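You operate a simulated robot arm through the tools that you are given. There is no shell and no other tool.

You run a simulated robot arm. Do the job below in one go: nothing can be reset, and whatever is moved stays where it is left.

Task
Cure the lamp base in the jig and test it.
Fine: lock the clamp and switch on first; wait for CURED before the test; one press of each key; then switch off and open the clamp.

It is judged by the outcome, as a careful person would: the job done as asked, and still so three seconds after it is handed in. It fails if anything else is knocked over, pushed out of place, dropped, spilled or broken.

Robot
A 7-joint arm with a two-finger parallel gripper, fixed in place. Base frame: the origin is at the foot of the arm, x ahead of it, y to its left, z up; the work surface is at about z = 0. Lengths are in cm, angles in degrees, forces in N, time in s.
With the tool pointing down near the work surface it reaches from about 22 to 58 cm from the base axis. Its first joint turns from -66.0 to 66.0 degrees. Payload 2.5 kg.
Tool frame: the origin (TCP) lies between the finger pads and is the grasp point; the fingertips stand 2.3 cm ahead of it; z points along the fingers, y is the line along which they close. Largest opening 9.4 cm; finger width 3.8, thickness 1; the body of the gripper, 5.4 by 9.6 cm, starts 3.9 cm behind the TCP.
Orientation is that of the tool frame in the base frame, as a unit quaternion [w, x, y, z]. With the fingers straight down and closing along the base's y, the tool's x points along the base's -x, its y along +y and its z along -z.

Tools
- The arm moves only by the tool send_rows. Its argument "targets" is a list of rows, each a list of 6 numbers: the shift along the tool's x, y, z in mm, then the turn, a rotation vector about the tool's x, y, z in rad. In form: [[dx, dy, dz, rx, ry, rz], ...]. A call has 1 to 20 rows; each row shifts and turns the commanded pose from where the row before left it, along the tool's axes as they then stand. "grip" is the gripper command, from -1 (shut) to 1 (fully open), values between in proportion, set as the call begins (left out, the last holds). Rows are played at 5 a second. More than 5 cm and 8.6 degrees between two rows, or a gripper value outside its range, and nothing of the call is played. A pose out of reach is approached as far as the arm can. The call stops where the force on the tool passes 90 N (or 10 N more than at its start, if that is more) or the arm is blocked; 0.2 s more then pass. Each finger travels about 10.8 cm/s and halts on what it meets, pressing with about 20 N; the grip force reading is that of the motor and also rises with nothing between the fingers. The clock runs only during rows and for 0.2 s after the last one: add rows that do not move to give the fingers time. The reply holds the time, the measured pose of the TCP, the force on the tool along the base axes, the opening and the grip force, in the units named above and with some noise, with the torque about the TCP (base axes, N m) and any sound that the robot's microphone picked up.
- Cameras (640 x 400 px; columns grow to the right, rows downward): "scene" is fixed at [12.88, -41.28, 54.65]; the picture's right is [0.76, -0.65, 0.00], its down [-0.36, -0.42, -0.83] and it looks along [0.54, 0.63, -0.56] (base axes); focal length 340 px, centre (320, 200). "wrist" rides on the gripper at [8.6, 1.6, -7.4] in the tool frame; the picture's right is [-0.18, 0.98, 0.00], its down [-0.58, -0.11, -0.81] and it looks along [-0.79, -0.15, 0.59] (tool axes); focal length 243 px, centre (320, 200). There is no depth. A picture from a camera that has moved, and an enlarged one, comes with that camera's place and axes in the base frame and with its lens.
- camera(camera): a new picture of that camera. It takes no simulated time.
- enlarge(camera, box): a new picture of the part [left, top, right, bottom] of that camera's present view, enlarged. It takes no simulated time.
- sign_off(): hands the job in; it is judged then, once.

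Places have to be worked out from the pictures, the camera data and where the tool is seen. Open the gripper and draw the arm clear of the work before you hand the job in, unless the task says otherwise.

The tools are called after "Call:" by a JSON object that holds its "name" and its "arguments". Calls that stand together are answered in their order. send_rows: Moves the arm, as the interface text tells. Its arguments: {"type":"object","properties":{"targets":{"type":"array"},"grip":{"type":"number"}},"required":["targets"]} The other tools are called the same way: camera (camera) takes a picture; enlarge (camera, box) takes an enlarged picture of a part of a camera's view; sign_off () hands the job in.

At the start:

```text
t: 0.0
ee_pos: [28.17, 15.14, 33.83]
tool_rot: [0.0, 0.001, 1.0, 0.0]
wrist_force: [-0.3, 0.4, 0.2]
ft_torque: [-0.02, 0.01, 0.01]
gripper_width: 9.39
gripper_force: 0.1
```

scene: 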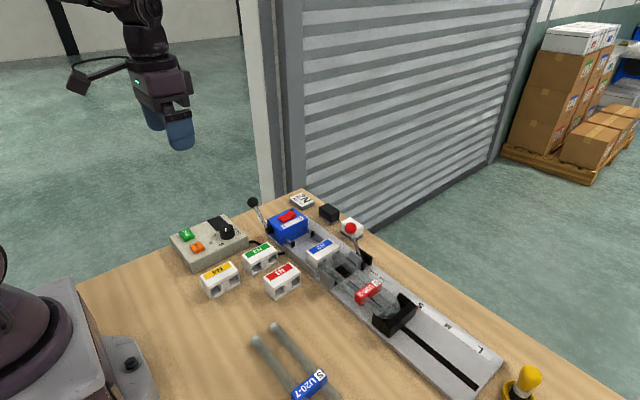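
wrist: 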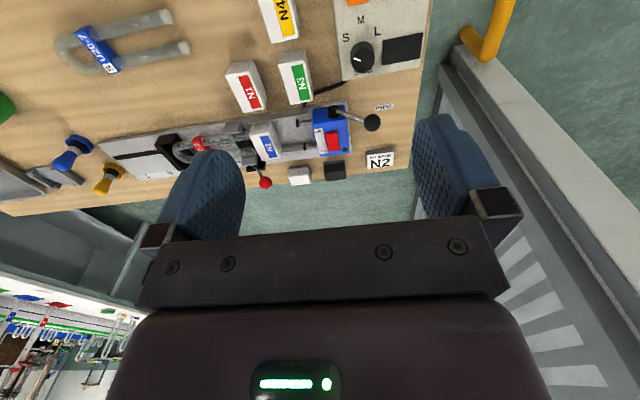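

I'll begin by looking closely at the scene before any motion: the jig, the control box, and the labels.

Call:
{"name": "enlarge", "arguments": {"camera": "scene", "box": [160, 180, 360, 305]}}

Call:
{"name": "enlarge", "arguments": {"camera": "scene", "box": [240, 180, 400, 280]}}

Call:
{"name": "enlarge", "arguments": {"camera": "scene", "box": [300, 230, 560, 400]}}

Call:
{"name": "enlarge", "arguments": {"camera": "wrist", "box": [220, 60, 440, 200]}}

Call:
{"name": "enlarge", "arguments": {"camera": "wrist", "box": [0, 80, 300, 220]}}

Call:
{"name": "enlarge", "arguments": {"camera": "wrist", "box": [240, 0, 440, 125]}}

```text
3.20 times, centred on (260, 242) of scene
camera zoom: at [12.88, -41.28, 54.65], right [0.76, -0.65, 0.0], down [-0.36, -0.42, -0.83], along [0.54, 0.63, -0.56], focal length 1089 px, centre (512, 64)
```

zoom: 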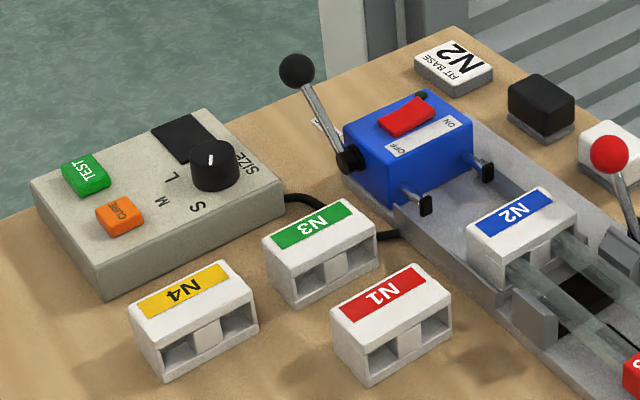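

```text
4.00 times, centred on (320, 230) of scene
camera zoom: at [12.88, -41.28, 54.65], right [0.76, -0.65, 0.0], down [-0.36, -0.42, -0.83], along [0.54, 0.63, -0.56], focal length 1362 px, centre (320, 80)
```

zoom: 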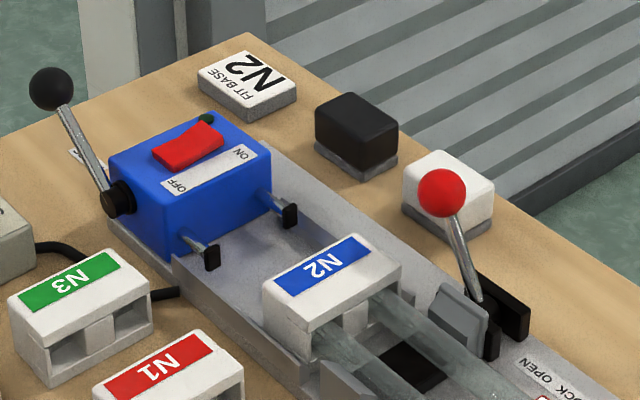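

```text
2.35 times, centred on (430, 315) of scene
camera zoom: at [12.88, -41.28, 54.65], right [0.76, -0.65, 0.0], down [-0.36, -0.42, -0.83], along [0.54, 0.63, -0.56], focal length 801 px, centre (61, -71)
```

zoom: 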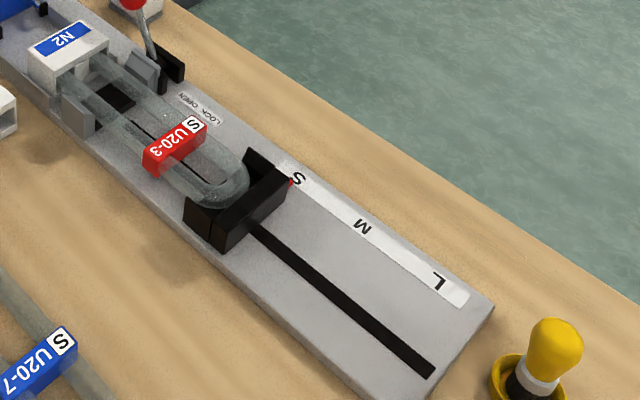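

```text
2.86 times, centred on (330, 130) of wrist
camera zoom: at [19.5, 16.82, 41.27], right [0.18, 0.98, 0.0], down [0.58, -0.11, 0.81], along [0.79, -0.15, -0.59], focal length 693 px, centre (291, 400)
```

zoom: 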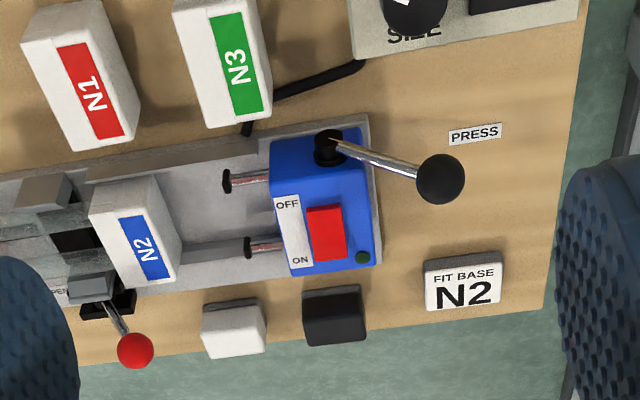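

```text
2.13 times, centred on (150, 150) of wrist
camera zoom: at [19.5, 16.82, 41.27], right [0.18, 0.98, 0.0], down [0.58, -0.11, 0.81], along [0.79, -0.15, -0.59], focal length 518 px, centre (683, 307)
```

zoom: 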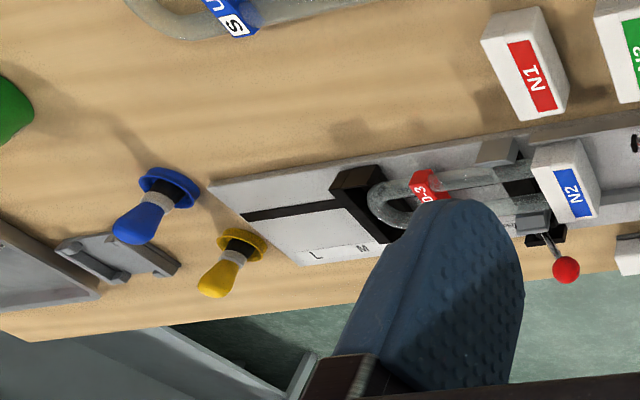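

```text
3.20 times, centred on (340, 62) of wrist
camera zoom: at [19.5, 16.82, 41.27], right [0.18, 0.98, 0.0], down [0.58, -0.11, 0.81], along [0.79, -0.15, -0.59], focal length 776 px, centre (256, 640)
```

zoom: 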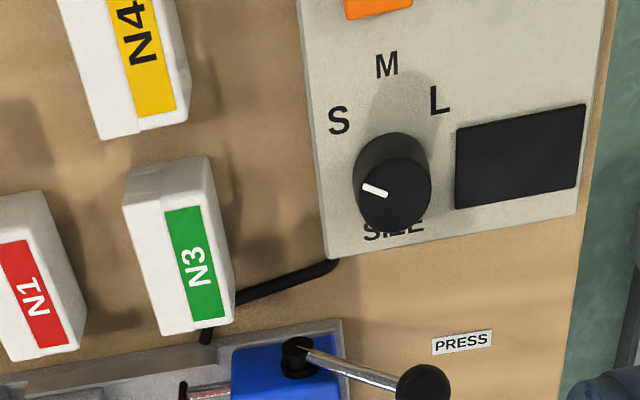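

The jig holds an S-size tube (U20-3) with base N2, and the stop is at S. The clamp lever (red ball) is around (55.7, -1.5, 8) and the control box dial is around (36.6, 20, 4.8). I'll lower the arm to get a closer view of the box and the dial setting.

Call:
{"name": "send_rows", "arguments": {"targets": [[0, 0, 45, 0, 0, 0], [0, 0, 45, 0, 0, 0], [0, 0, 40, 0, 0, 0], [0, 0, 0, 0, 0, 0]]}}

Call:
{"name": "camera", "arguments": {"camera": "wrist"}}

Call:
{"name": "enlarge", "arguments": {"camera": "wrist", "box": [260, 0, 520, 160]}}

Call:
{"name": "camera", "arguments": {"camera": "scene"}}

```text
t: 1.0
ee_pos: [28.18, 14.94, 20.78]
tool_rot: [0.0, -0.001, 1.0, 0.0]
wrist_force: [0.1, 0.2, 0.3]
ft_torque: [0.03, 0.0, 0.0]
gripper_width: 9.4
gripper_force: 0.1
```

```text
taken
camera wrist: at [19.53, 16.62, 28.24], right [0.18, 0.98, 0.0], down [0.58, -0.11, 0.81], along [0.79, -0.15, -0.59], focal length 243 px, centre (320, 200)
```

wrist: 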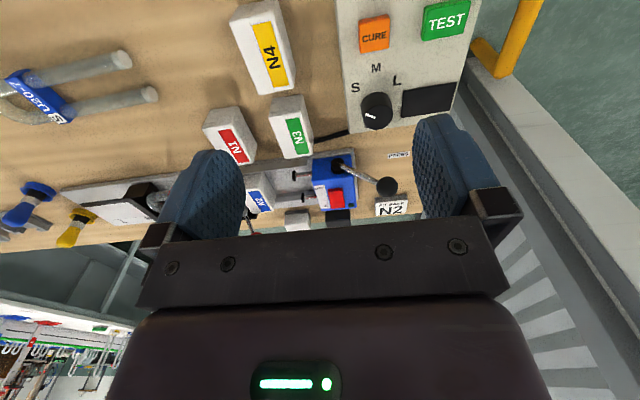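

```text
2.46 times, centred on (390, 80) of wrist
camera zoom: at [19.53, 16.62, 28.24], right [0.18, 0.98, 0.0], down [0.58, -0.11, 0.81], along [0.79, -0.15, -0.59], focal length 597 px, centre (148, 495)
```

zoom: 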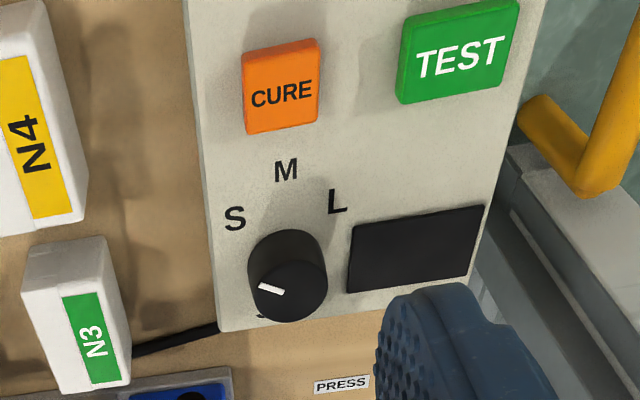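

```text
taken
```

scene: 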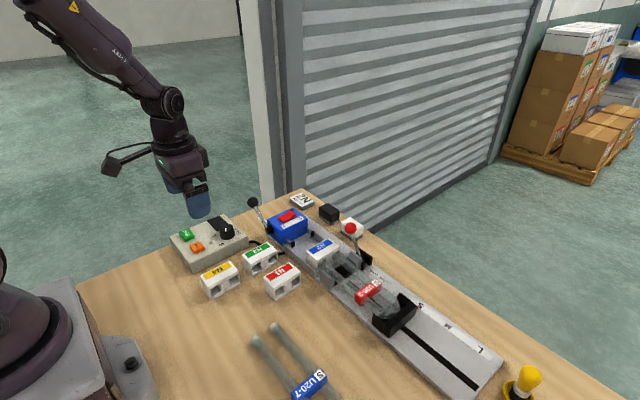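

The dial pointer seems near S but I need to confirm it, so I'll enlarge from both cameras.

Call:
{"name": "enlarge", "arguments": {"camera": "wrist", "box": [340, 60, 420, 135]}}

Call:
{"name": "enlarge", "arguments": {"camera": "scene", "box": [165, 205, 255, 275]}}

Call:
{"name": "enlarge", "arguments": {"camera": "wrist", "box": [240, 130, 420, 240]}}

Call:
{"name": "enlarge", "arguments": {"camera": "scene", "box": [330, 215, 400, 290]}}

Call:
{"name": "enlarge", "arguments": {"camera": "scene", "box": [250, 185, 350, 265]}}

```text
5.33 times, centred on (380, 98) of wrist
camera zoom: at [19.53, 16.62, 28.24], right [0.18, 0.98, 0.0], down [0.58, -0.11, 0.81], along [0.79, -0.15, -0.59], focal length 1294 px, centre (0, 747)
```

zoom: 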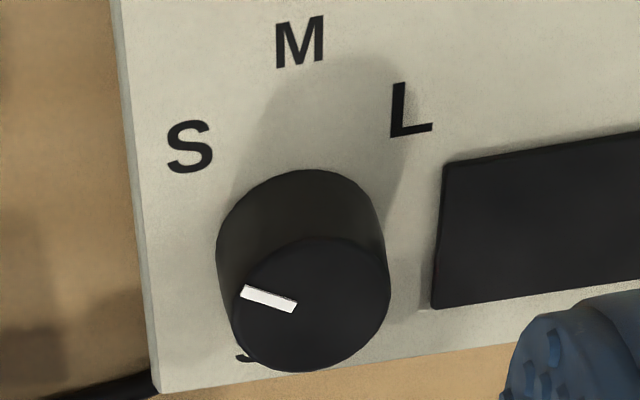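

```text
5.71 times, centred on (210, 240) of scene
camera zoom: at [12.88, -41.28, 54.65], right [0.76, -0.65, 0.0], down [-0.36, -0.42, -0.83], along [0.54, 0.63, -0.56], focal length 1945 px, centre (949, -29)
```

zoom: 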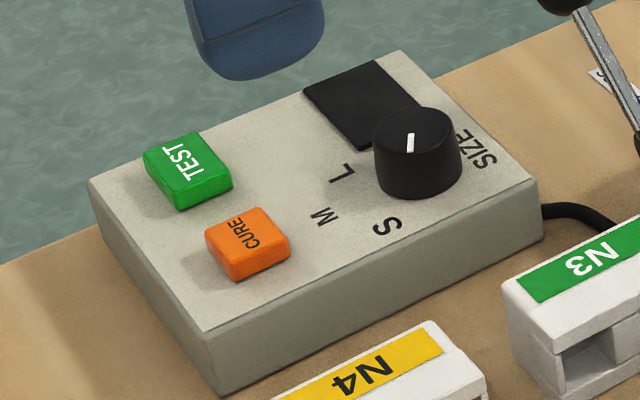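

```text
3.56 times, centred on (330, 185) of wrist
camera zoom: at [19.53, 16.62, 28.24], right [0.18, 0.98, 0.0], down [0.58, -0.11, 0.81], along [0.79, -0.15, -0.59], focal length 863 px, centre (284, 253)
```

zoom: 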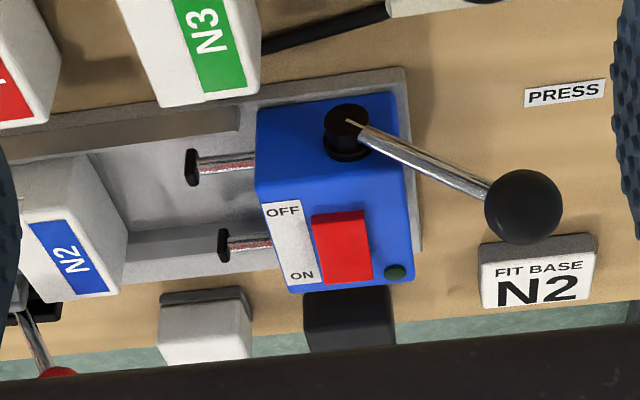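

```text
5.33 times, centred on (365, 252) of scene
camera zoom: at [12.88, -41.28, 54.65], right [0.76, -0.65, 0.0], down [-0.36, -0.42, -0.83], along [0.54, 0.63, -0.56], focal length 1815 px, centre (80, -80)
```

zoom: 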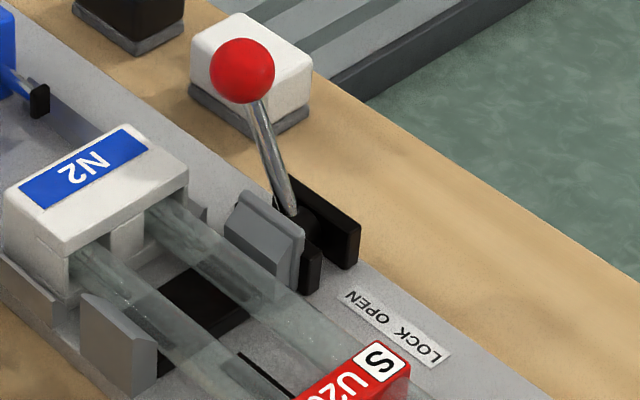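

```text
5.00 times, centred on (300, 225) of scene
camera zoom: at [12.88, -41.28, 54.65], right [0.76, -0.65, 0.0], down [-0.36, -0.42, -0.83], along [0.54, 0.63, -0.56], focal length 1702 px, centre (420, 75)
```

zoom: 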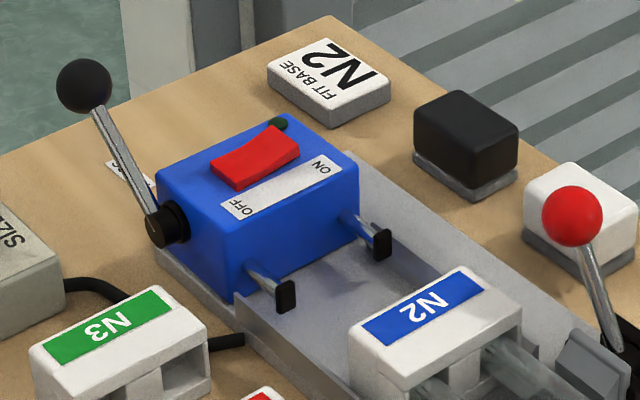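

The dial points at S as required, and the clamp lever is on its OPEN side (+y), so LOCK is toward -y. I'll move the wrist camera in front of the clamp to fix the lever position and check the rocker.

Call:
{"name": "send_rows", "arguments": {"targets": [[-28, -30, 4.7, 0, 0, 0], [-28, -30, 4.7, 0, 0, 0], [-28, -30, 4.7, 0, 0, 0], [-28, -30, 4.7, 0, 0, 0], [-28, -30, 4.7, 0, 0, 0], [-28, -29, 4.5, 0, 0, 0], [0, 0, 0, 0, 0, 0]]}}

Call:
{"name": "camera", "arguments": {"camera": "wrist"}}

Call:
{"name": "enlarge", "arguments": {"camera": "wrist", "box": [230, 80, 430, 240]}}

Call:
{"name": "enlarge", "arguments": {"camera": "wrist", "box": [400, 0, 640, 150]}}

Call:
{"name": "camera", "arguments": {"camera": "scene"}}

```text
t: 2.6
ee_pos: [45.03, -3.18, 18.12]
tool_rot: [-0.001, -0.001, 1.0, 0.001]
wrist_force: [0.2, -0.3, -0.1]
ft_torque: [0.0, 0.01, 0.0]
gripper_width: 9.42
gripper_force: 0.0
```

```text
taken
camera wrist: at [36.32, -1.43, 25.51], right [0.18, 0.98, 0.0], down [0.58, -0.11, 0.81], along [0.79, -0.15, -0.59], focal length 243 px, centre (320, 200)
```

wrist: 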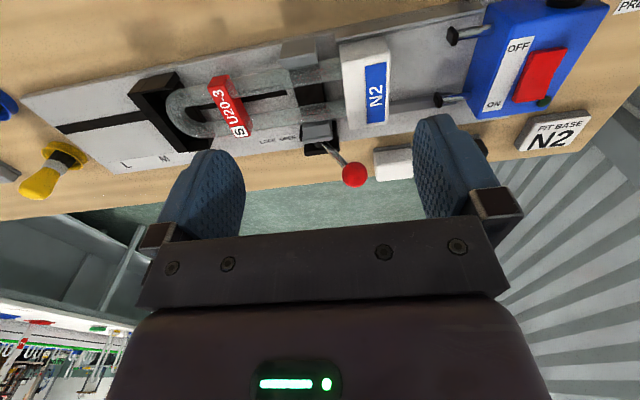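

```text
2.50 times, centred on (330, 160) of wrist
camera zoom: at [36.32, -1.43, 25.51], right [0.18, 0.98, 0.0], down [0.58, -0.11, 0.81], along [0.79, -0.15, -0.59], focal length 606 px, centre (295, 300)
```

zoom: 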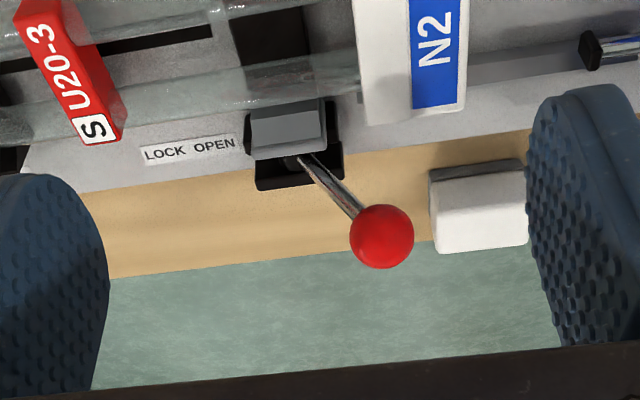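

```text
2.67 times, centred on (520, 75) of wrist
camera zoom: at [36.32, -1.43, 25.51], right [0.18, 0.98, 0.0], down [0.58, -0.11, 0.81], along [0.79, -0.15, -0.59], focal length 647 px, centre (-213, 533)
```

zoom: 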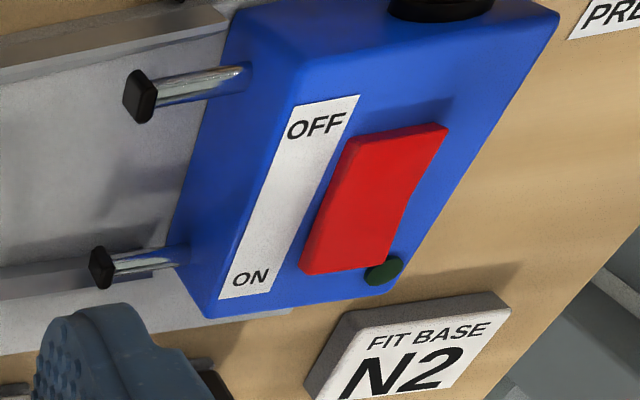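

```text
taken
```

scene: 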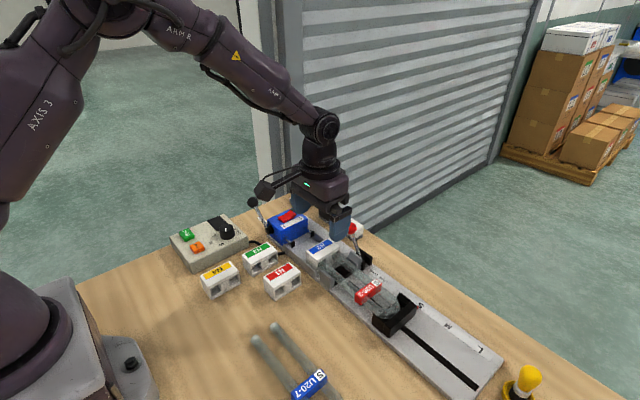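

The ball is at about (56.1, -1.25, 7.7), radius about 1.35, with the pivot near (56, -5.2, 2). The lever swings along y. I'll set the fingers about 5 cm apart and come down over the ball so they straddle it.

Call:
{"name": "send_rows", "arguments": {"targets": [[-36.5, 6.4, 7, 0, 0, 0], [-36.5, 6.4, 7, 0, 0, 0], [-36.5, 6.4, 7, 0, 0, 0], [0, 0, 0, 0, 0, 0]], "grip": 0.06}}

Call:
{"name": "camera", "arguments": {"camera": "wrist"}}

Call:
{"name": "enlarge", "arguments": {"camera": "scene", "box": [250, 150, 410, 290]}}

```text
t: 3.6
ee_pos: [56.01, -0.6, 15.74]
tool_rot: [-0.001, -0.001, 1.0, 0.0]
wrist_force: [-0.3, 0.5, -0.5]
ft_torque: [-0.03, -0.03, -0.02]
gripper_width: 5.0
gripper_force: 0.2
```

```text
taken
camera wrist: at [47.33, 1.06, 23.32], right [0.18, 0.98, 0.0], down [0.58, -0.11, 0.81], along [0.79, -0.15, -0.59], focal length 243 px, centre (320, 200)
```

wrist: 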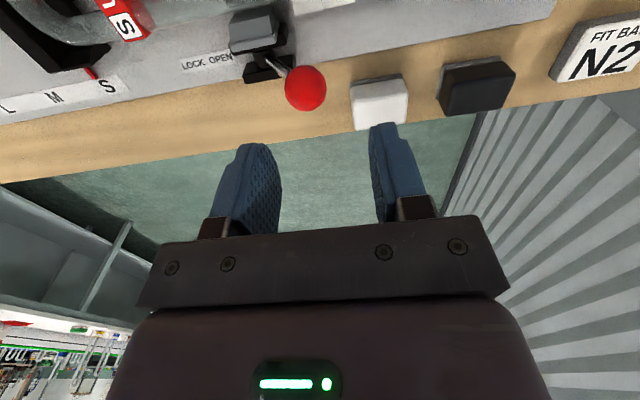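

```text
2.86 times, centred on (330, 220) of scene
camera zoom: at [12.88, -41.28, 54.65], right [0.76, -0.65, 0.0], down [-0.36, -0.42, -0.83], along [0.54, 0.63, -0.56], focal length 972 px, centre (291, 143)
```

zoom: 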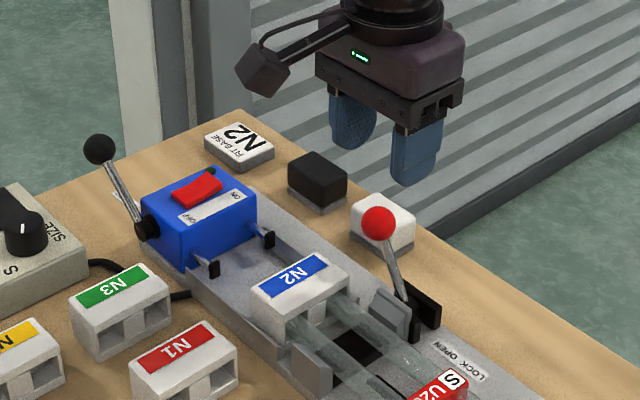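

The newest views put the ball at about (55.8, -1.4, 7.7), so I shift 6 mm to -y and descend to straddle it with the tips at about z = 6.

Call:
{"name": "send_rows", "arguments": {"targets": [[0, -6, 15, 0, 0, 0], [0, 0, 25, 0, 0, 0], [0, 0, 20, 0, 0, 0], [0, 0, 14, 0, 0, 0], [0, 0, 0, 0, 0, 0]]}}

Call:
{"name": "camera", "arguments": {"camera": "wrist"}}

Call:
{"name": "enlarge", "arguments": {"camera": "scene", "box": [290, 170, 410, 290]}}

```text
t: 4.8
ee_pos: [55.97, -1.31, 8.43]
tool_rot: [0.0, 0.001, 1.0, 0.001]
wrist_force: [-0.2, 0.4, -1.2]
ft_torque: [0.02, -0.01, 0.02]
gripper_width: 4.97
gripper_force: 0.0
```

```text
taken
camera wrist: at [47.28, 0.36, 15.91], right [0.18, 0.98, 0.0], down [0.58, -0.11, 0.81], along [0.79, -0.15, -0.59], focal length 243 px, centre (320, 200)
```

wrist: 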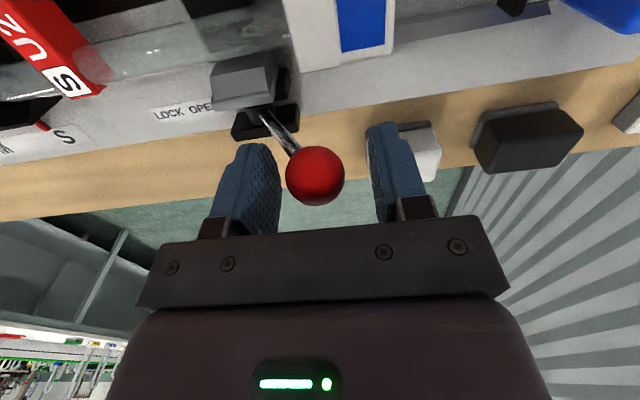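

```text
3.33 times, centred on (350, 230) of scene
camera zoom: at [12.88, -41.28, 54.65], right [0.76, -0.65, 0.0], down [-0.36, -0.42, -0.83], along [0.54, 0.63, -0.56], focal length 1135 px, centre (220, 100)
```

zoom: 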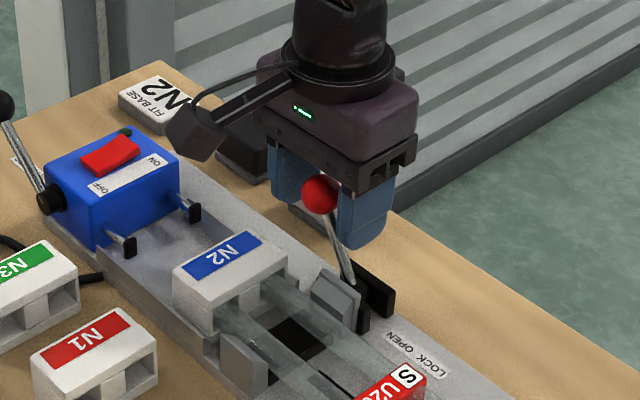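

The ball sits between the fingers with clearance. I'll sweep toward -y in small steps so the +y finger pushes the lever through its arc toward LOCK, watching the force.

Call:
{"name": "send_rows", "arguments": {"targets": [[0, -10, 0, 0, 0, 0], [0, -10, 0, 0, 0, 0], [0, -10, 0, 0, 0, 0], [0, -10, 0, 0, 0, 0], [0, -10, 0, 0, 0, 0], [0, -10, 0, 0, 0, 0], [0, -5, 0, 0, 0, 0], [0, 0, 0, 0, 0, 0]]}}

Call:
{"name": "camera", "arguments": {"camera": "wrist"}}

Call:
{"name": "enlarge", "arguments": {"camera": "scene", "box": [290, 170, 410, 290]}}

```text
t: 6.6
ee_pos: [56.02, -7.88, 8.34]
tool_rot: [0.0, -0.001, 1.0, 0.0]
wrist_force: [-0.1, 0.7, 0.9]
ft_torque: [-0.02, -0.03, 0.01]
gripper_width: 4.97
gripper_force: 0.2
```

```text
taken
camera wrist: at [47.34, -6.18, 15.87], right [0.18, 0.98, 0.0], down [0.58, -0.11, 0.81], along [0.79, -0.15, -0.59], focal length 243 px, centre (320, 200)
```

wrist: 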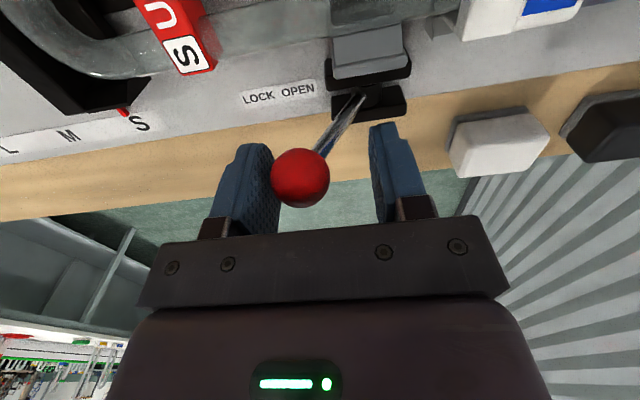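

```text
3.33 times, centred on (350, 230) of scene
camera zoom: at [12.88, -41.28, 54.65], right [0.76, -0.65, 0.0], down [-0.36, -0.42, -0.83], along [0.54, 0.63, -0.56], focal length 1135 px, centre (220, 100)
```

zoom: 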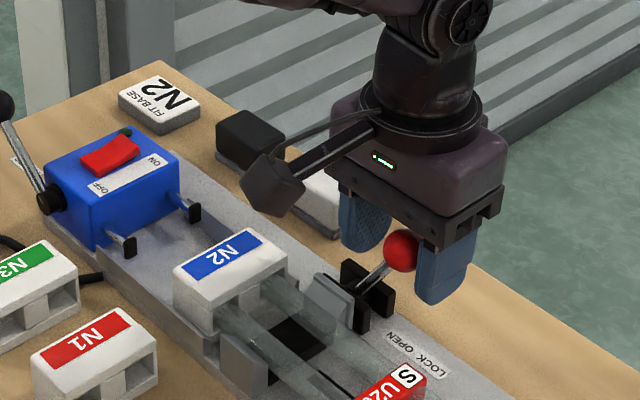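

The lever has gone over to the LOCK side, with the ball near y = -8.8. I'll push a bit further to confirm it is against its end stop.

Call:
{"name": "send_rows", "arguments": {"targets": [[0, -10, 0, 0, 0, 0], [0, -8, 0, 0, 0, 0], [0, -3, 0, 0, 0, 0], [0, -3, 0, 0, 0, 0], [0, 0, 0, 0, 0, 0]]}}

Call:
{"name": "camera", "arguments": {"camera": "wrist"}}

Call:
{"name": "enlarge", "arguments": {"camera": "scene", "box": [290, 170, 410, 290]}}

```text
t: 7.8
ee_pos: [56.01, -9.87, 8.58]
tool_rot: [0.001, -0.003, 1.0, 0.003]
wrist_force: [-1.3, 23.3, 7.0]
ft_torque: [0.72, 0.16, -0.11]
gripper_width: 6.05
gripper_force: 11.0
```

```text
taken
camera wrist: at [47.32, -8.25, 16.03], right [0.18, 0.98, 0.01], down [0.58, -0.11, 0.81], along [0.79, -0.14, -0.59], focal length 243 px, centre (320, 200)
```

wrist: 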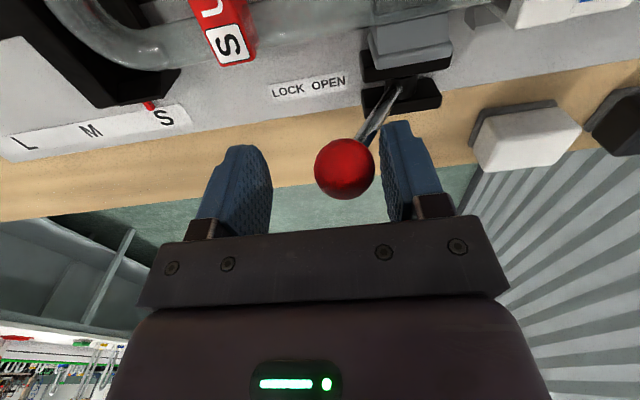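

```text
3.33 times, centred on (350, 230) of scene
camera zoom: at [12.88, -41.28, 54.65], right [0.76, -0.65, 0.0], down [-0.36, -0.42, -0.83], along [0.54, 0.63, -0.55], focal length 1135 px, centre (220, 100)
```

zoom: 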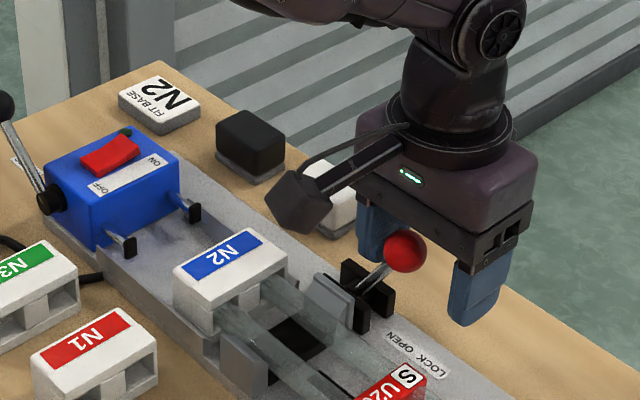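

At 23 N the ball no longer moves, so the lever is at the LOCK stop. I'll back off, rise clear, close the fingers and turn the tool 90° so the thin side of the fingers runs along x for pressing the ON end of the rocker.

Call:
{"name": "send_rows", "arguments": {"targets": [[0, 10, 0, 0, 0, 0], [0, 0, 20, 0, 0, 0]]}}

```text
t: 8.4
ee_pos: [56.32, -8.92, 6.77]
tool_rot: [0.005, -0.001, 1.0, 0.004]
wrist_force: [1.5, 25.5, 26.9]
ft_torque: [1.41, 0.27, -0.33]
gripper_width: 6.09
gripper_force: 12.0
```

I moved the tool down by mistake, since +z is downward. The finger is pressing on the lever assembly with about 27 N, so I reverse straight up the same path.

Call:
{"name": "send_rows", "arguments": {"targets": [[0, 0, -20, 0, 0, 0], [0, 0, 0, 0, 0, 0]]}}

Call:
{"name": "camera", "arguments": {"camera": "wrist"}}

Call:
{"name": "enlarge", "arguments": {"camera": "scene", "box": [290, 170, 410, 290]}}

```text
t: 9.0
ee_pos: [55.99, -9.46, 8.27]
tool_rot: [-0.001, 0.001, 1.0, 0.0]
wrist_force: [-2.5, 12.8, 3.7]
ft_torque: [0.41, 0.1, -0.04]
gripper_width: 5.54
gripper_force: 6.4
```

```text
taken
camera wrist: at [47.33, -7.7, 15.82], right [0.18, 0.98, 0.0], down [0.58, -0.11, 0.8], along [0.79, -0.15, -0.59], focal length 243 px, centre (320, 200)
```

wrist: 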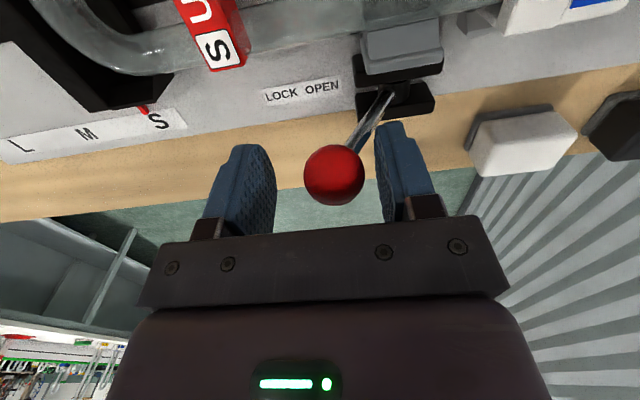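

```text
3.33 times, centred on (350, 230) of scene
camera zoom: at [12.88, -41.28, 54.65], right [0.76, -0.65, 0.0], down [-0.36, -0.42, -0.83], along [0.54, 0.63, -0.55], focal length 1135 px, centre (220, 100)
```

zoom: 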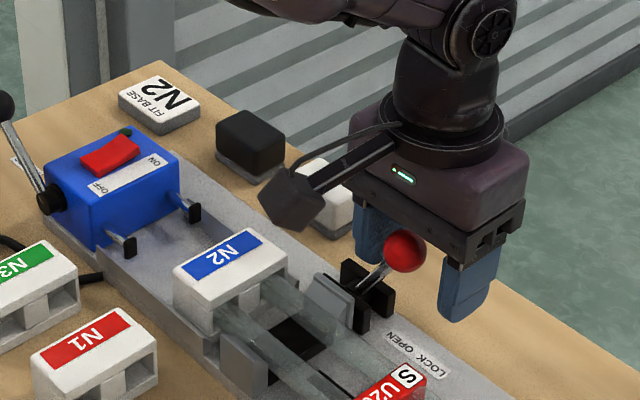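

The lever is still at LOCK and nothing moved. I shift 11 mm more to +y to lose contact, centring the fingers on the ball, before rising.

Call:
{"name": "send_rows", "arguments": {"targets": [[0, 6, 0, 0, 0, 0], [0, 5, 0, 0, 0, 0], [0, 0, 0, 0, 0, 0]]}}

```text
t: 9.8
ee_pos: [56.04, -8.15, 8.43]
tool_rot: [0.0, -0.001, 1.0, -0.001]
wrist_force: [0.1, -0.2, -0.5]
ft_torque: [-0.02, 0.02, -0.01]
gripper_width: 5.01
gripper_force: 0.2
```

Contact is gone (force near zero), so I rise about 10 cm with negative tool z.

Call:
{"name": "send_rows", "arguments": {"targets": [[0, 0, -20, 0, 0, 0], [0, 0, -40, 0, 0, 0], [0, 0, -40, 0, 0, 0], [0, 0, 0, 0, 0, 0]]}}

Call:
{"name": "camera", "arguments": {"camera": "wrist"}}

```text
t: 10.8
ee_pos: [55.74, -8.29, 18.37]
tool_rot: [0.0, 0.0, 1.0, 0.0]
wrist_force: [0.0, -0.2, 0.3]
ft_torque: [0.02, 0.03, 0.0]
gripper_width: 4.99
gripper_force: 0.0
```

```text
taken
camera wrist: at [47.07, -6.58, 25.95], right [0.18, 0.98, 0.0], down [0.58, -0.11, 0.81], along [0.79, -0.15, -0.59], focal length 243 px, centre (320, 200)
```

wrist: 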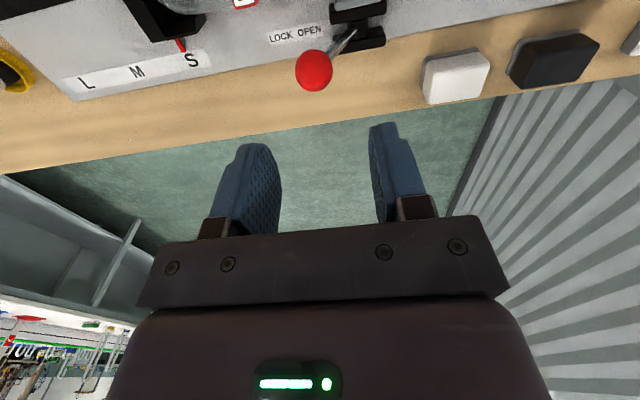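

The lever stays at LOCK. Now I move back over the jig at height, close the fingers, and rotate -90° about the tool axis so the camera faces the blue switch block from -y.

Call:
{"name": "send_rows", "arguments": {"targets": [[18, 37.7, -5.3, 0, 0, 0], [18, 37.7, -5.3, 0, 0, 0], [17, 37.7, -5.3, 0, 0, 0], [0, 0, 0, 0, 0, -0.1428], [0, 0, 0, 0, 0, -0.1428], [0, 0, 0, 0, 0, -0.1428], [0, 0, 0, 0, 0, -0.1428], [0, 0, 0, 0, 0, -0.1428], [0, 0, 0, 0, 0, -0.1428], [0, 0, 0, 0, 0, -0.1428], [0, 0, 0, 0, 0, -0.1428], [0, 0, 0, 0, 0, -0.1428], [0, 0, 0, 0, 0, -0.1428], [0, 0, 0, 0, 0, -0.1428], [0, 0, 0, 0, 0, 0]], "grip": -1}}

Call:
{"name": "camera", "arguments": {"camera": "wrist"}}

Call:
{"name": "camera", "arguments": {"camera": "scene"}}

```text
t: 14.0
ee_pos: [50.64, 3.08, 20.01]
tool_rot: [0.001, 0.708, -0.706, 0.0]
wrist_force: [0.7, -0.3, 0.0]
ft_torque: [-0.02, 0.01, -0.01]
gripper_width: 0.0
gripper_force: 19.5
```

```text
taken
camera wrist: at [49.01, -5.49, 27.52], right [-0.98, 0.18, 0.0], down [0.11, 0.58, 0.81], along [0.15, 0.79, -0.59], focal length 243 px, centre (320, 200)
```

wrist: 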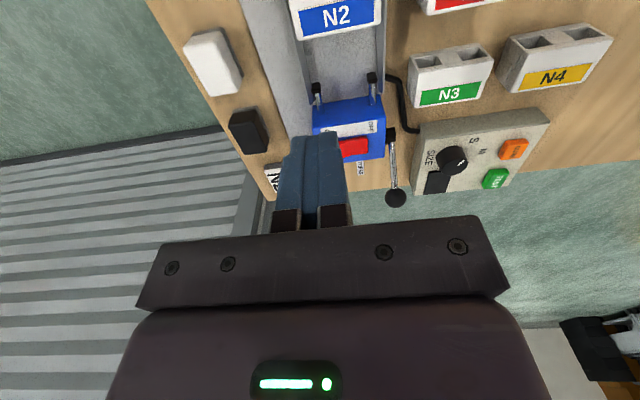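

```text
taken
```

scene: 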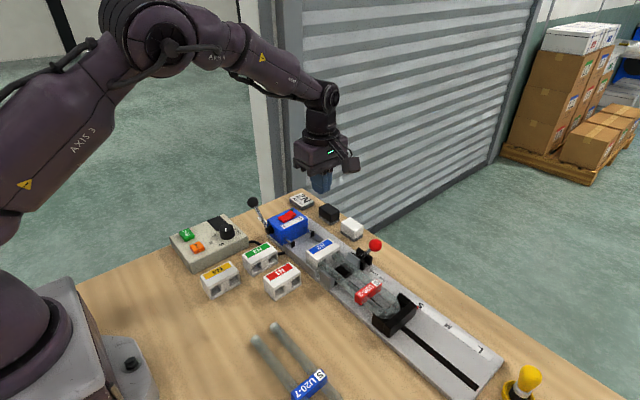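

The rotation succeeded. I'll enlarge both cameras on the rocker before approaching.

Call:
{"name": "enlarge", "arguments": {"camera": "wrist", "box": [280, 60, 420, 210]}}

Call:
{"name": "enlarge", "arguments": {"camera": "wrist", "box": [400, 90, 560, 210]}}

Call:
{"name": "enlarge", "arguments": {"camera": "scene", "box": [260, 195, 320, 250]}}

```text
2.67 times, centred on (350, 135) of wrist
camera zoom: at [49.01, -5.49, 27.52], right [-0.98, 0.18, 0.0], down [0.11, 0.58, 0.81], along [0.15, 0.79, -0.59], focal length 647 px, centre (240, 373)
```

zoom: 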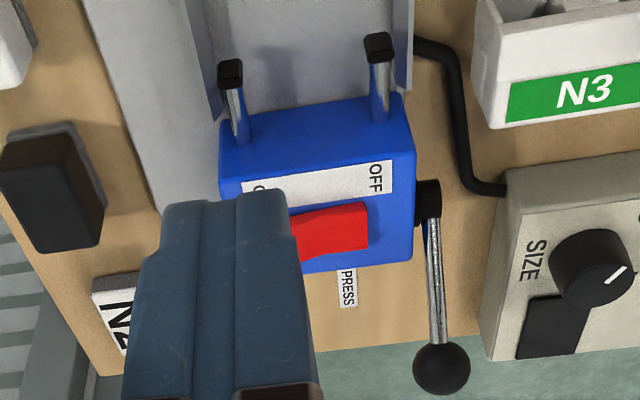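

```text
3.33 times, centred on (480, 150) of wrist
camera zoom: at [49.01, -5.49, 27.52], right [-0.98, 0.18, 0.0], down [0.11, 0.58, 0.81], along [0.15, 0.79, -0.59], focal length 809 px, centre (-213, 367)
```

zoom: 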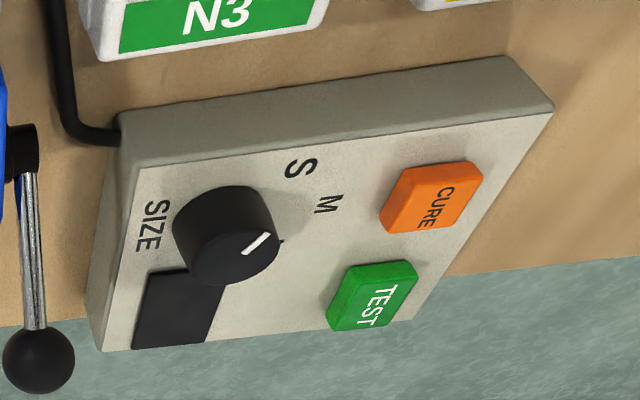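

```text
7.27 times, centred on (290, 222) of scene
camera zoom: at [12.88, -41.28, 54.65], right [0.76, -0.65, 0.0], down [-0.36, -0.42, -0.83], along [0.54, 0.63, -0.56], focal length 2476 px, centre (538, 36)
```

zoom: 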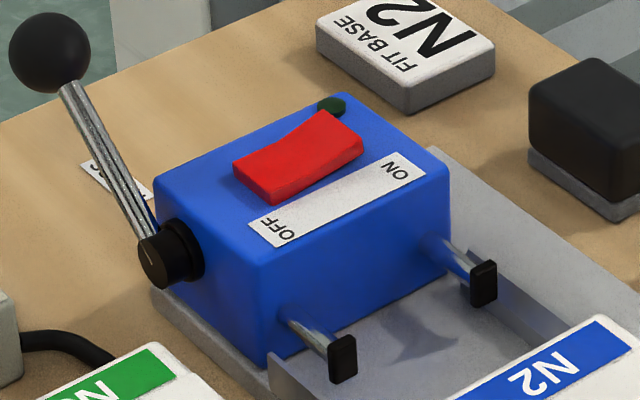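

The dial pointer lines up with S. The rocker spans x ≈ 47.5–51.3 at y ≈ 13.8, with the ON end (high x) raised, so it is OFF now. I'll move above the ON end at (50.9, 13.8) and descend to just above it.

Call:
{"name": "send_rows", "arguments": {"targets": [[-36, -1, 0, 0, 0, 0], [-36, -1, 0, 0, 0, 0], [-35, -1, 0, 0, 0, 0], [0, 0, 28, 0, 0, 0], [0, 0, 28, 0, 0, 0], [0, 0, 28, 0, 0, 0], [0, 0, 0, 0, 0, 0]]}}

Call:
{"name": "enlarge", "arguments": {"camera": "wrist", "box": [220, 60, 440, 230]}}

Call:
{"name": "enlarge", "arguments": {"camera": "scene", "box": [250, 180, 330, 250]}}

```text
t: 15.6
ee_pos: [50.92, 13.83, 11.53]
tool_rot: [-0.001, 0.708, -0.706, 0.0]
wrist_force: [-0.7, -0.1, -0.1]
ft_torque: [0.01, 0.0, -0.03]
gripper_width: 0.03
gripper_force: 20.2
```

```text
2.35 times, centred on (330, 145) of wrist
camera zoom: at [49.43, 5.19, 19.11], right [-0.98, 0.18, 0.0], down [0.11, 0.58, 0.81], along [0.15, 0.79, -0.59], focal length 571 px, centre (296, 329)
```

zoom: 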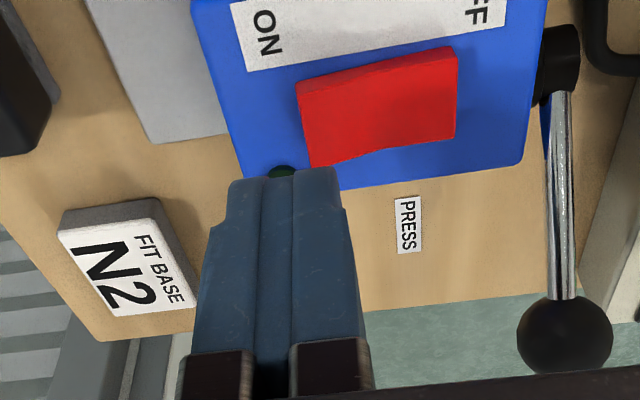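

```text
5.71 times, centred on (290, 215) of scene
camera zoom: at [12.88, -41.28, 54.65], right [0.76, -0.65, 0.0], down [-0.36, -0.42, -0.83], along [0.54, 0.63, -0.56], focal length 1945 px, centre (491, 114)
```

zoom: 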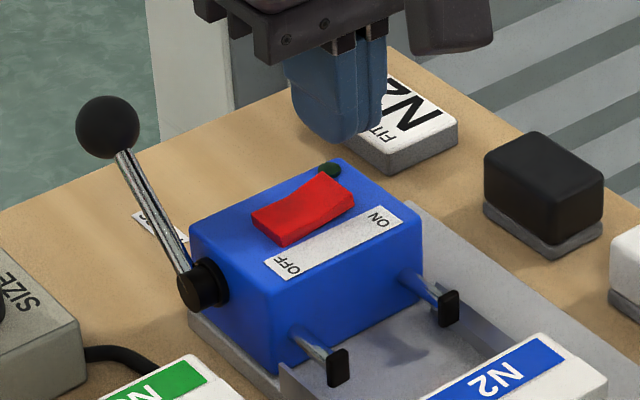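

The rocker's ON edge is near x = 51, y = 14 and the LED near (51.8, 16). I'll shift 5 mm to -y for LED clearance and 2 mm to -x, then descend to just above the rocker.

Call:
{"name": "send_rows", "arguments": {"targets": [[5, 2, 8, 0, 0, 0], [0, 0, 10, 0, 0, 0], [0, 0, 8, 0, 0, 0], [0, 0, 2, 0, 0, 0], [0, 0, 2, 0, 0, 0], [0, 0, 0, 0, 0, 0]]}}

Call:
{"name": "enlarge", "arguments": {"camera": "scene", "box": [260, 190, 320, 250]}}

Call:
{"name": "enlarge", "arguments": {"camera": "wrist", "box": [220, 60, 440, 230]}}

```text
t: 17.0
ee_pos: [50.77, 13.36, 8.87]
tool_rot: [0.0, 0.707, -0.707, 0.001]
wrist_force: [-13.4, -4.4, 34.3]
ft_torque: [-0.01, 0.63, 0.08]
gripper_width: 0.0
gripper_force: 20.0
```

```text
6.67 times, centred on (290, 220) of scene
camera zoom: at [12.86, -41.29, 54.65], right [0.76, -0.65, 0.0], down [-0.36, -0.42, -0.83], along [0.54, 0.63, -0.55], focal length 2269 px, centre (520, 67)
```

zoom: 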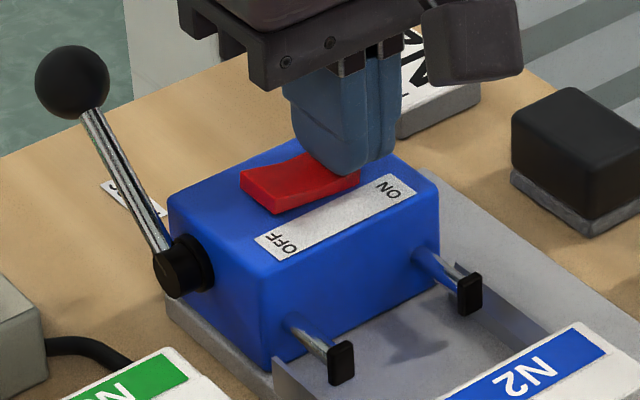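

```text
2.35 times, centred on (330, 145) of wrist
camera zoom: at [49.1, 4.73, 16.33], right [-0.98, 0.18, 0.0], down [0.11, 0.58, 0.81], along [0.15, 0.79, -0.59], focal length 571 px, centre (296, 329)
```

zoom: 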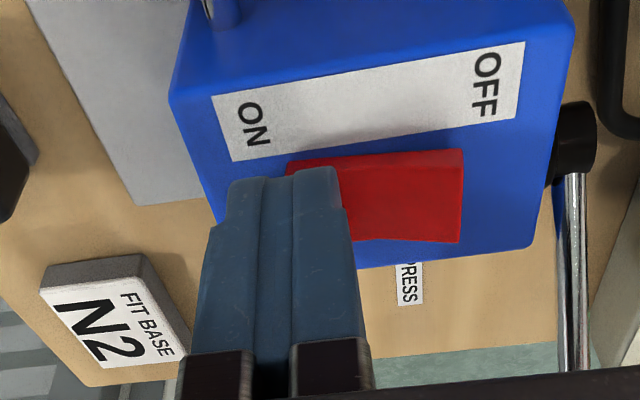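

Contact at 34 N, and the OFF end now looks raised. I'll lift off and check the rocker and LED.

Call:
{"name": "send_rows", "arguments": {"targets": [[0, 0, -20, 0, 0, 0], [0, 0, -20, 0, 0, 0], [0, 0, 0, 0, 0, 0]]}}

Call:
{"name": "enlarge", "arguments": {"camera": "scene", "box": [260, 190, 320, 250]}}

Call:
{"name": "enlarge", "arguments": {"camera": "wrist", "box": [220, 60, 440, 230]}}

Call:
{"name": "enlarge", "arguments": {"camera": "scene", "box": [160, 205, 250, 275]}}

```text
t: 17.8
ee_pos: [50.68, 13.28, 12.61]
tool_rot: [0.001, 0.707, -0.707, 0.0]
wrist_force: [-0.6, -0.3, 0.2]
ft_torque: [0.01, 0.01, 0.01]
gripper_width: 0.01
gripper_force: 19.7
```

```text
6.67 times, centred on (290, 220) of scene
camera zoom: at [12.88, -41.28, 54.65], right [0.76, -0.65, 0.0], down [-0.36, -0.42, -0.83], along [0.54, 0.63, -0.56], focal length 2269 px, centre (520, 67)
```

zoom: 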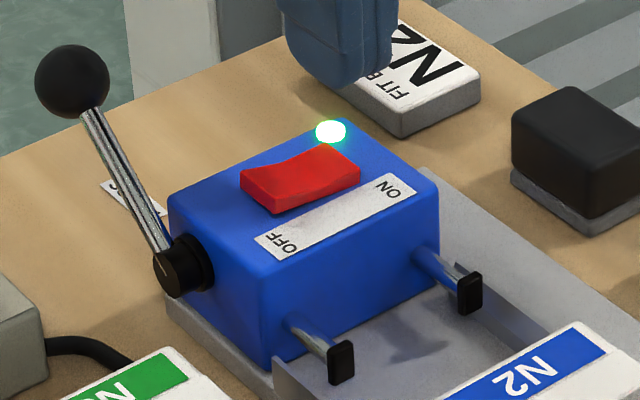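

```text
2.35 times, centred on (330, 145) of wrist
camera zoom: at [49.09, 4.69, 20.05], right [-0.98, 0.18, 0.0], down [0.11, 0.58, 0.81], along [0.15, 0.79, -0.59], focal length 571 px, centre (296, 329)
```

zoom: 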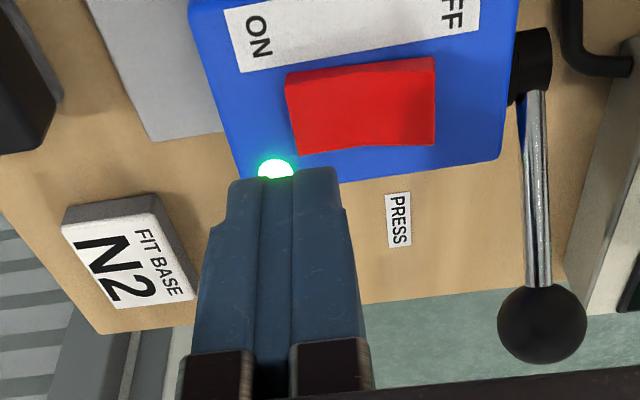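

```text
5.71 times, centred on (205, 240) of scene
camera zoom: at [12.88, -41.28, 54.65], right [0.76, -0.65, 0.0], down [-0.36, -0.42, -0.83], along [0.54, 0.63, -0.56], focal length 1945 px, centre (977, -29)
```

zoom: 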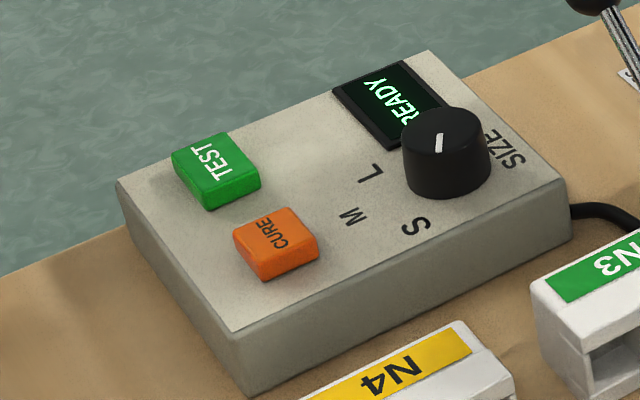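

The LED is lit and the display shows READY. The CURE key is at about (29.1, 19.8, 3.9) and TEST at about (29.2, 25.9, 3.7). I'll travel at height to above CURE and check alignment.

Call:
{"name": "send_rows", "arguments": {"targets": [[0, 0, -30, 0, 0, 0], [0, 0, -30, 0, 0, 0], [-13, 43, 0, 0, 0, 0], [-13, 43, 0, 0, 0, 0], [-13, 43, 0, 0, 0, 0], [-13, 43, 0, 0, 0, 0], [-13, 43, 0, 0, 0, 0], [0, 0, 30, 0, 0, 0], [0, 0, 30, 0, 0, 0], [0, 0, 30, 0, 0, 0], [0, 0, 0, 0, 0, 0]]}}

Call:
{"name": "camera", "arguments": {"camera": "wrist"}}

Call:
{"name": "enlarge", "arguments": {"camera": "scene", "box": [160, 195, 260, 275]}}

```text
t: 20.2
ee_pos: [29.35, 19.95, 9.59]
tool_rot: [0.001, -0.706, 0.708, 0.0]
wrist_force: [-0.2, -0.1, 0.6]
ft_torque: [0.01, -0.01, 0.0]
gripper_width: 0.0
gripper_force: 20.6
```

```text
taken
camera wrist: at [27.73, 11.35, 17.11], right [-0.98, 0.18, 0.0], down [0.11, 0.58, 0.81], along [0.15, 0.79, -0.59], focal length 243 px, centre (320, 200)
```

wrist: 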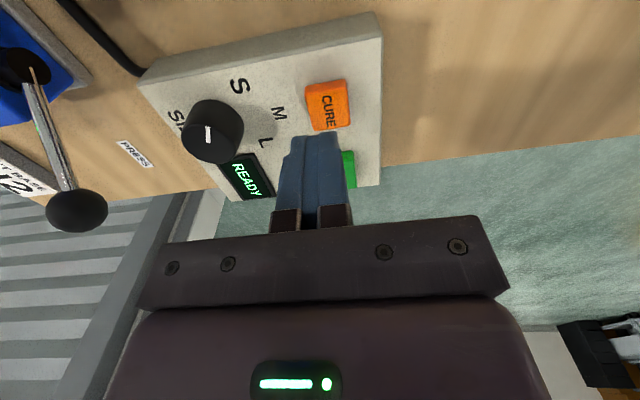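

```text
5.00 times, centred on (210, 235) of scene
camera zoom: at [12.88, -41.28, 54.65], right [0.76, -0.65, 0.0], down [-0.36, -0.42, -0.83], along [0.54, 0.63, -0.56], focal length 1702 px, centre (870, 25)
```

zoom: 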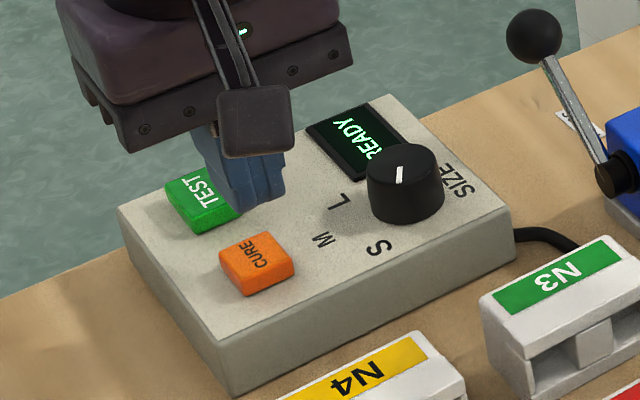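

READY shows and the key's centre reads (28.9, 19.7). I trim the offset and descend gently, with 2 mm steps at the end.

Call:
{"name": "send_rows", "arguments": {"targets": [[2, 3, 10, 0, 0, 0], [0, 0, 12, 0, 0, 0], [0, 0, 6, 0, 0, 0], [0, 0, 2, 0, 0, 0], [0, 0, 2, 0, 0, 0]]}}

Call:
{"name": "enlarge", "arguments": {"camera": "scene", "box": [160, 195, 260, 275]}}

```text
t: 21.4
ee_pos: [28.98, 19.64, 6.62]
tool_rot: [-0.001, 0.707, -0.707, -0.001]
wrist_force: [-1.0, -0.1, 1.7]
ft_torque: [-0.04, 0.0, 0.0]
gripper_width: 0.01
gripper_force: 19.7
heard: click
```

```text
5.00 times, centred on (210, 235) of scene
camera zoom: at [12.88, -41.28, 54.64], right [0.76, -0.65, 0.0], down [-0.36, -0.42, -0.83], along [0.54, 0.63, -0.55], focal length 1702 px, centre (870, 25)
```

zoom: 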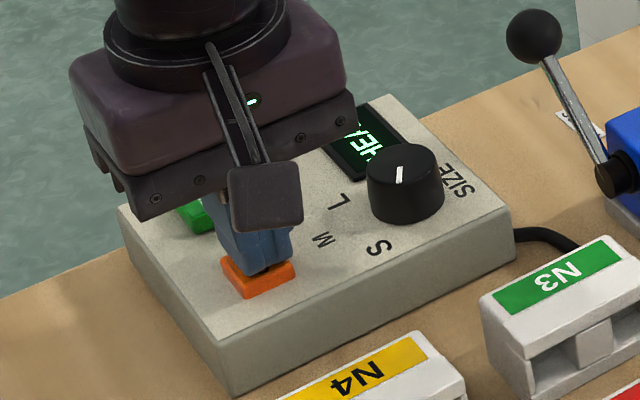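

A click was heard and the display changed (it now starts "HEA…"), so the CURE press registered. I'll lift straight up and read the display.

Call:
{"name": "send_rows", "arguments": {"targets": [[0, 0, -25, 0, 0, 0], [0, 0, -25, 0, 0, 0], [0, 0, 0, 0, 0, 0]]}}

Call:
{"name": "enlarge", "arguments": {"camera": "scene", "box": [160, 195, 260, 275]}}

Call:
{"name": "camera", "arguments": {"camera": "wrist"}}

```text
t: 22.2
ee_pos: [28.9, 19.79, 11.44]
tool_rot: [0.0, 0.708, -0.707, 0.0]
wrist_force: [0.4, -0.2, 0.8]
ft_torque: [-0.01, 0.02, -0.01]
gripper_width: 0.02
gripper_force: 20.5
```

```text
5.00 times, centred on (210, 235) of scene
camera zoom: at [12.88, -41.28, 54.65], right [0.76, -0.65, 0.0], down [-0.36, -0.42, -0.83], along [0.54, 0.63, -0.56], focal length 1702 px, centre (870, 25)
```

zoom: 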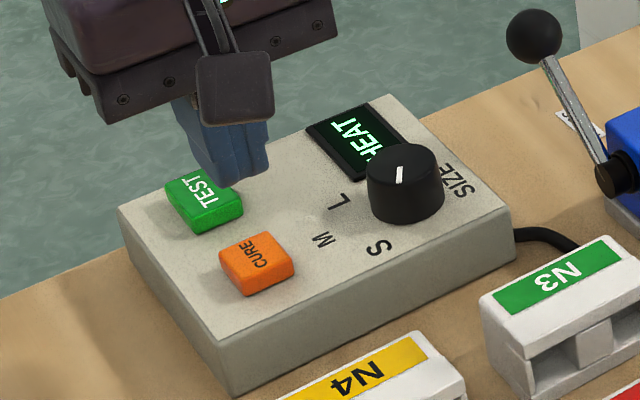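

```text
taken
camera wrist: at [27.22, 11.02, 18.96], right [-0.98, 0.18, 0.0], down [0.11, 0.58, 0.81], along [0.15, 0.79, -0.59], focal length 243 px, centre (320, 200)
```

wrist: 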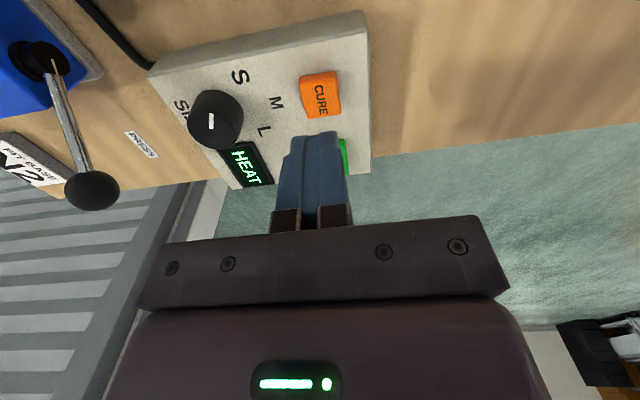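

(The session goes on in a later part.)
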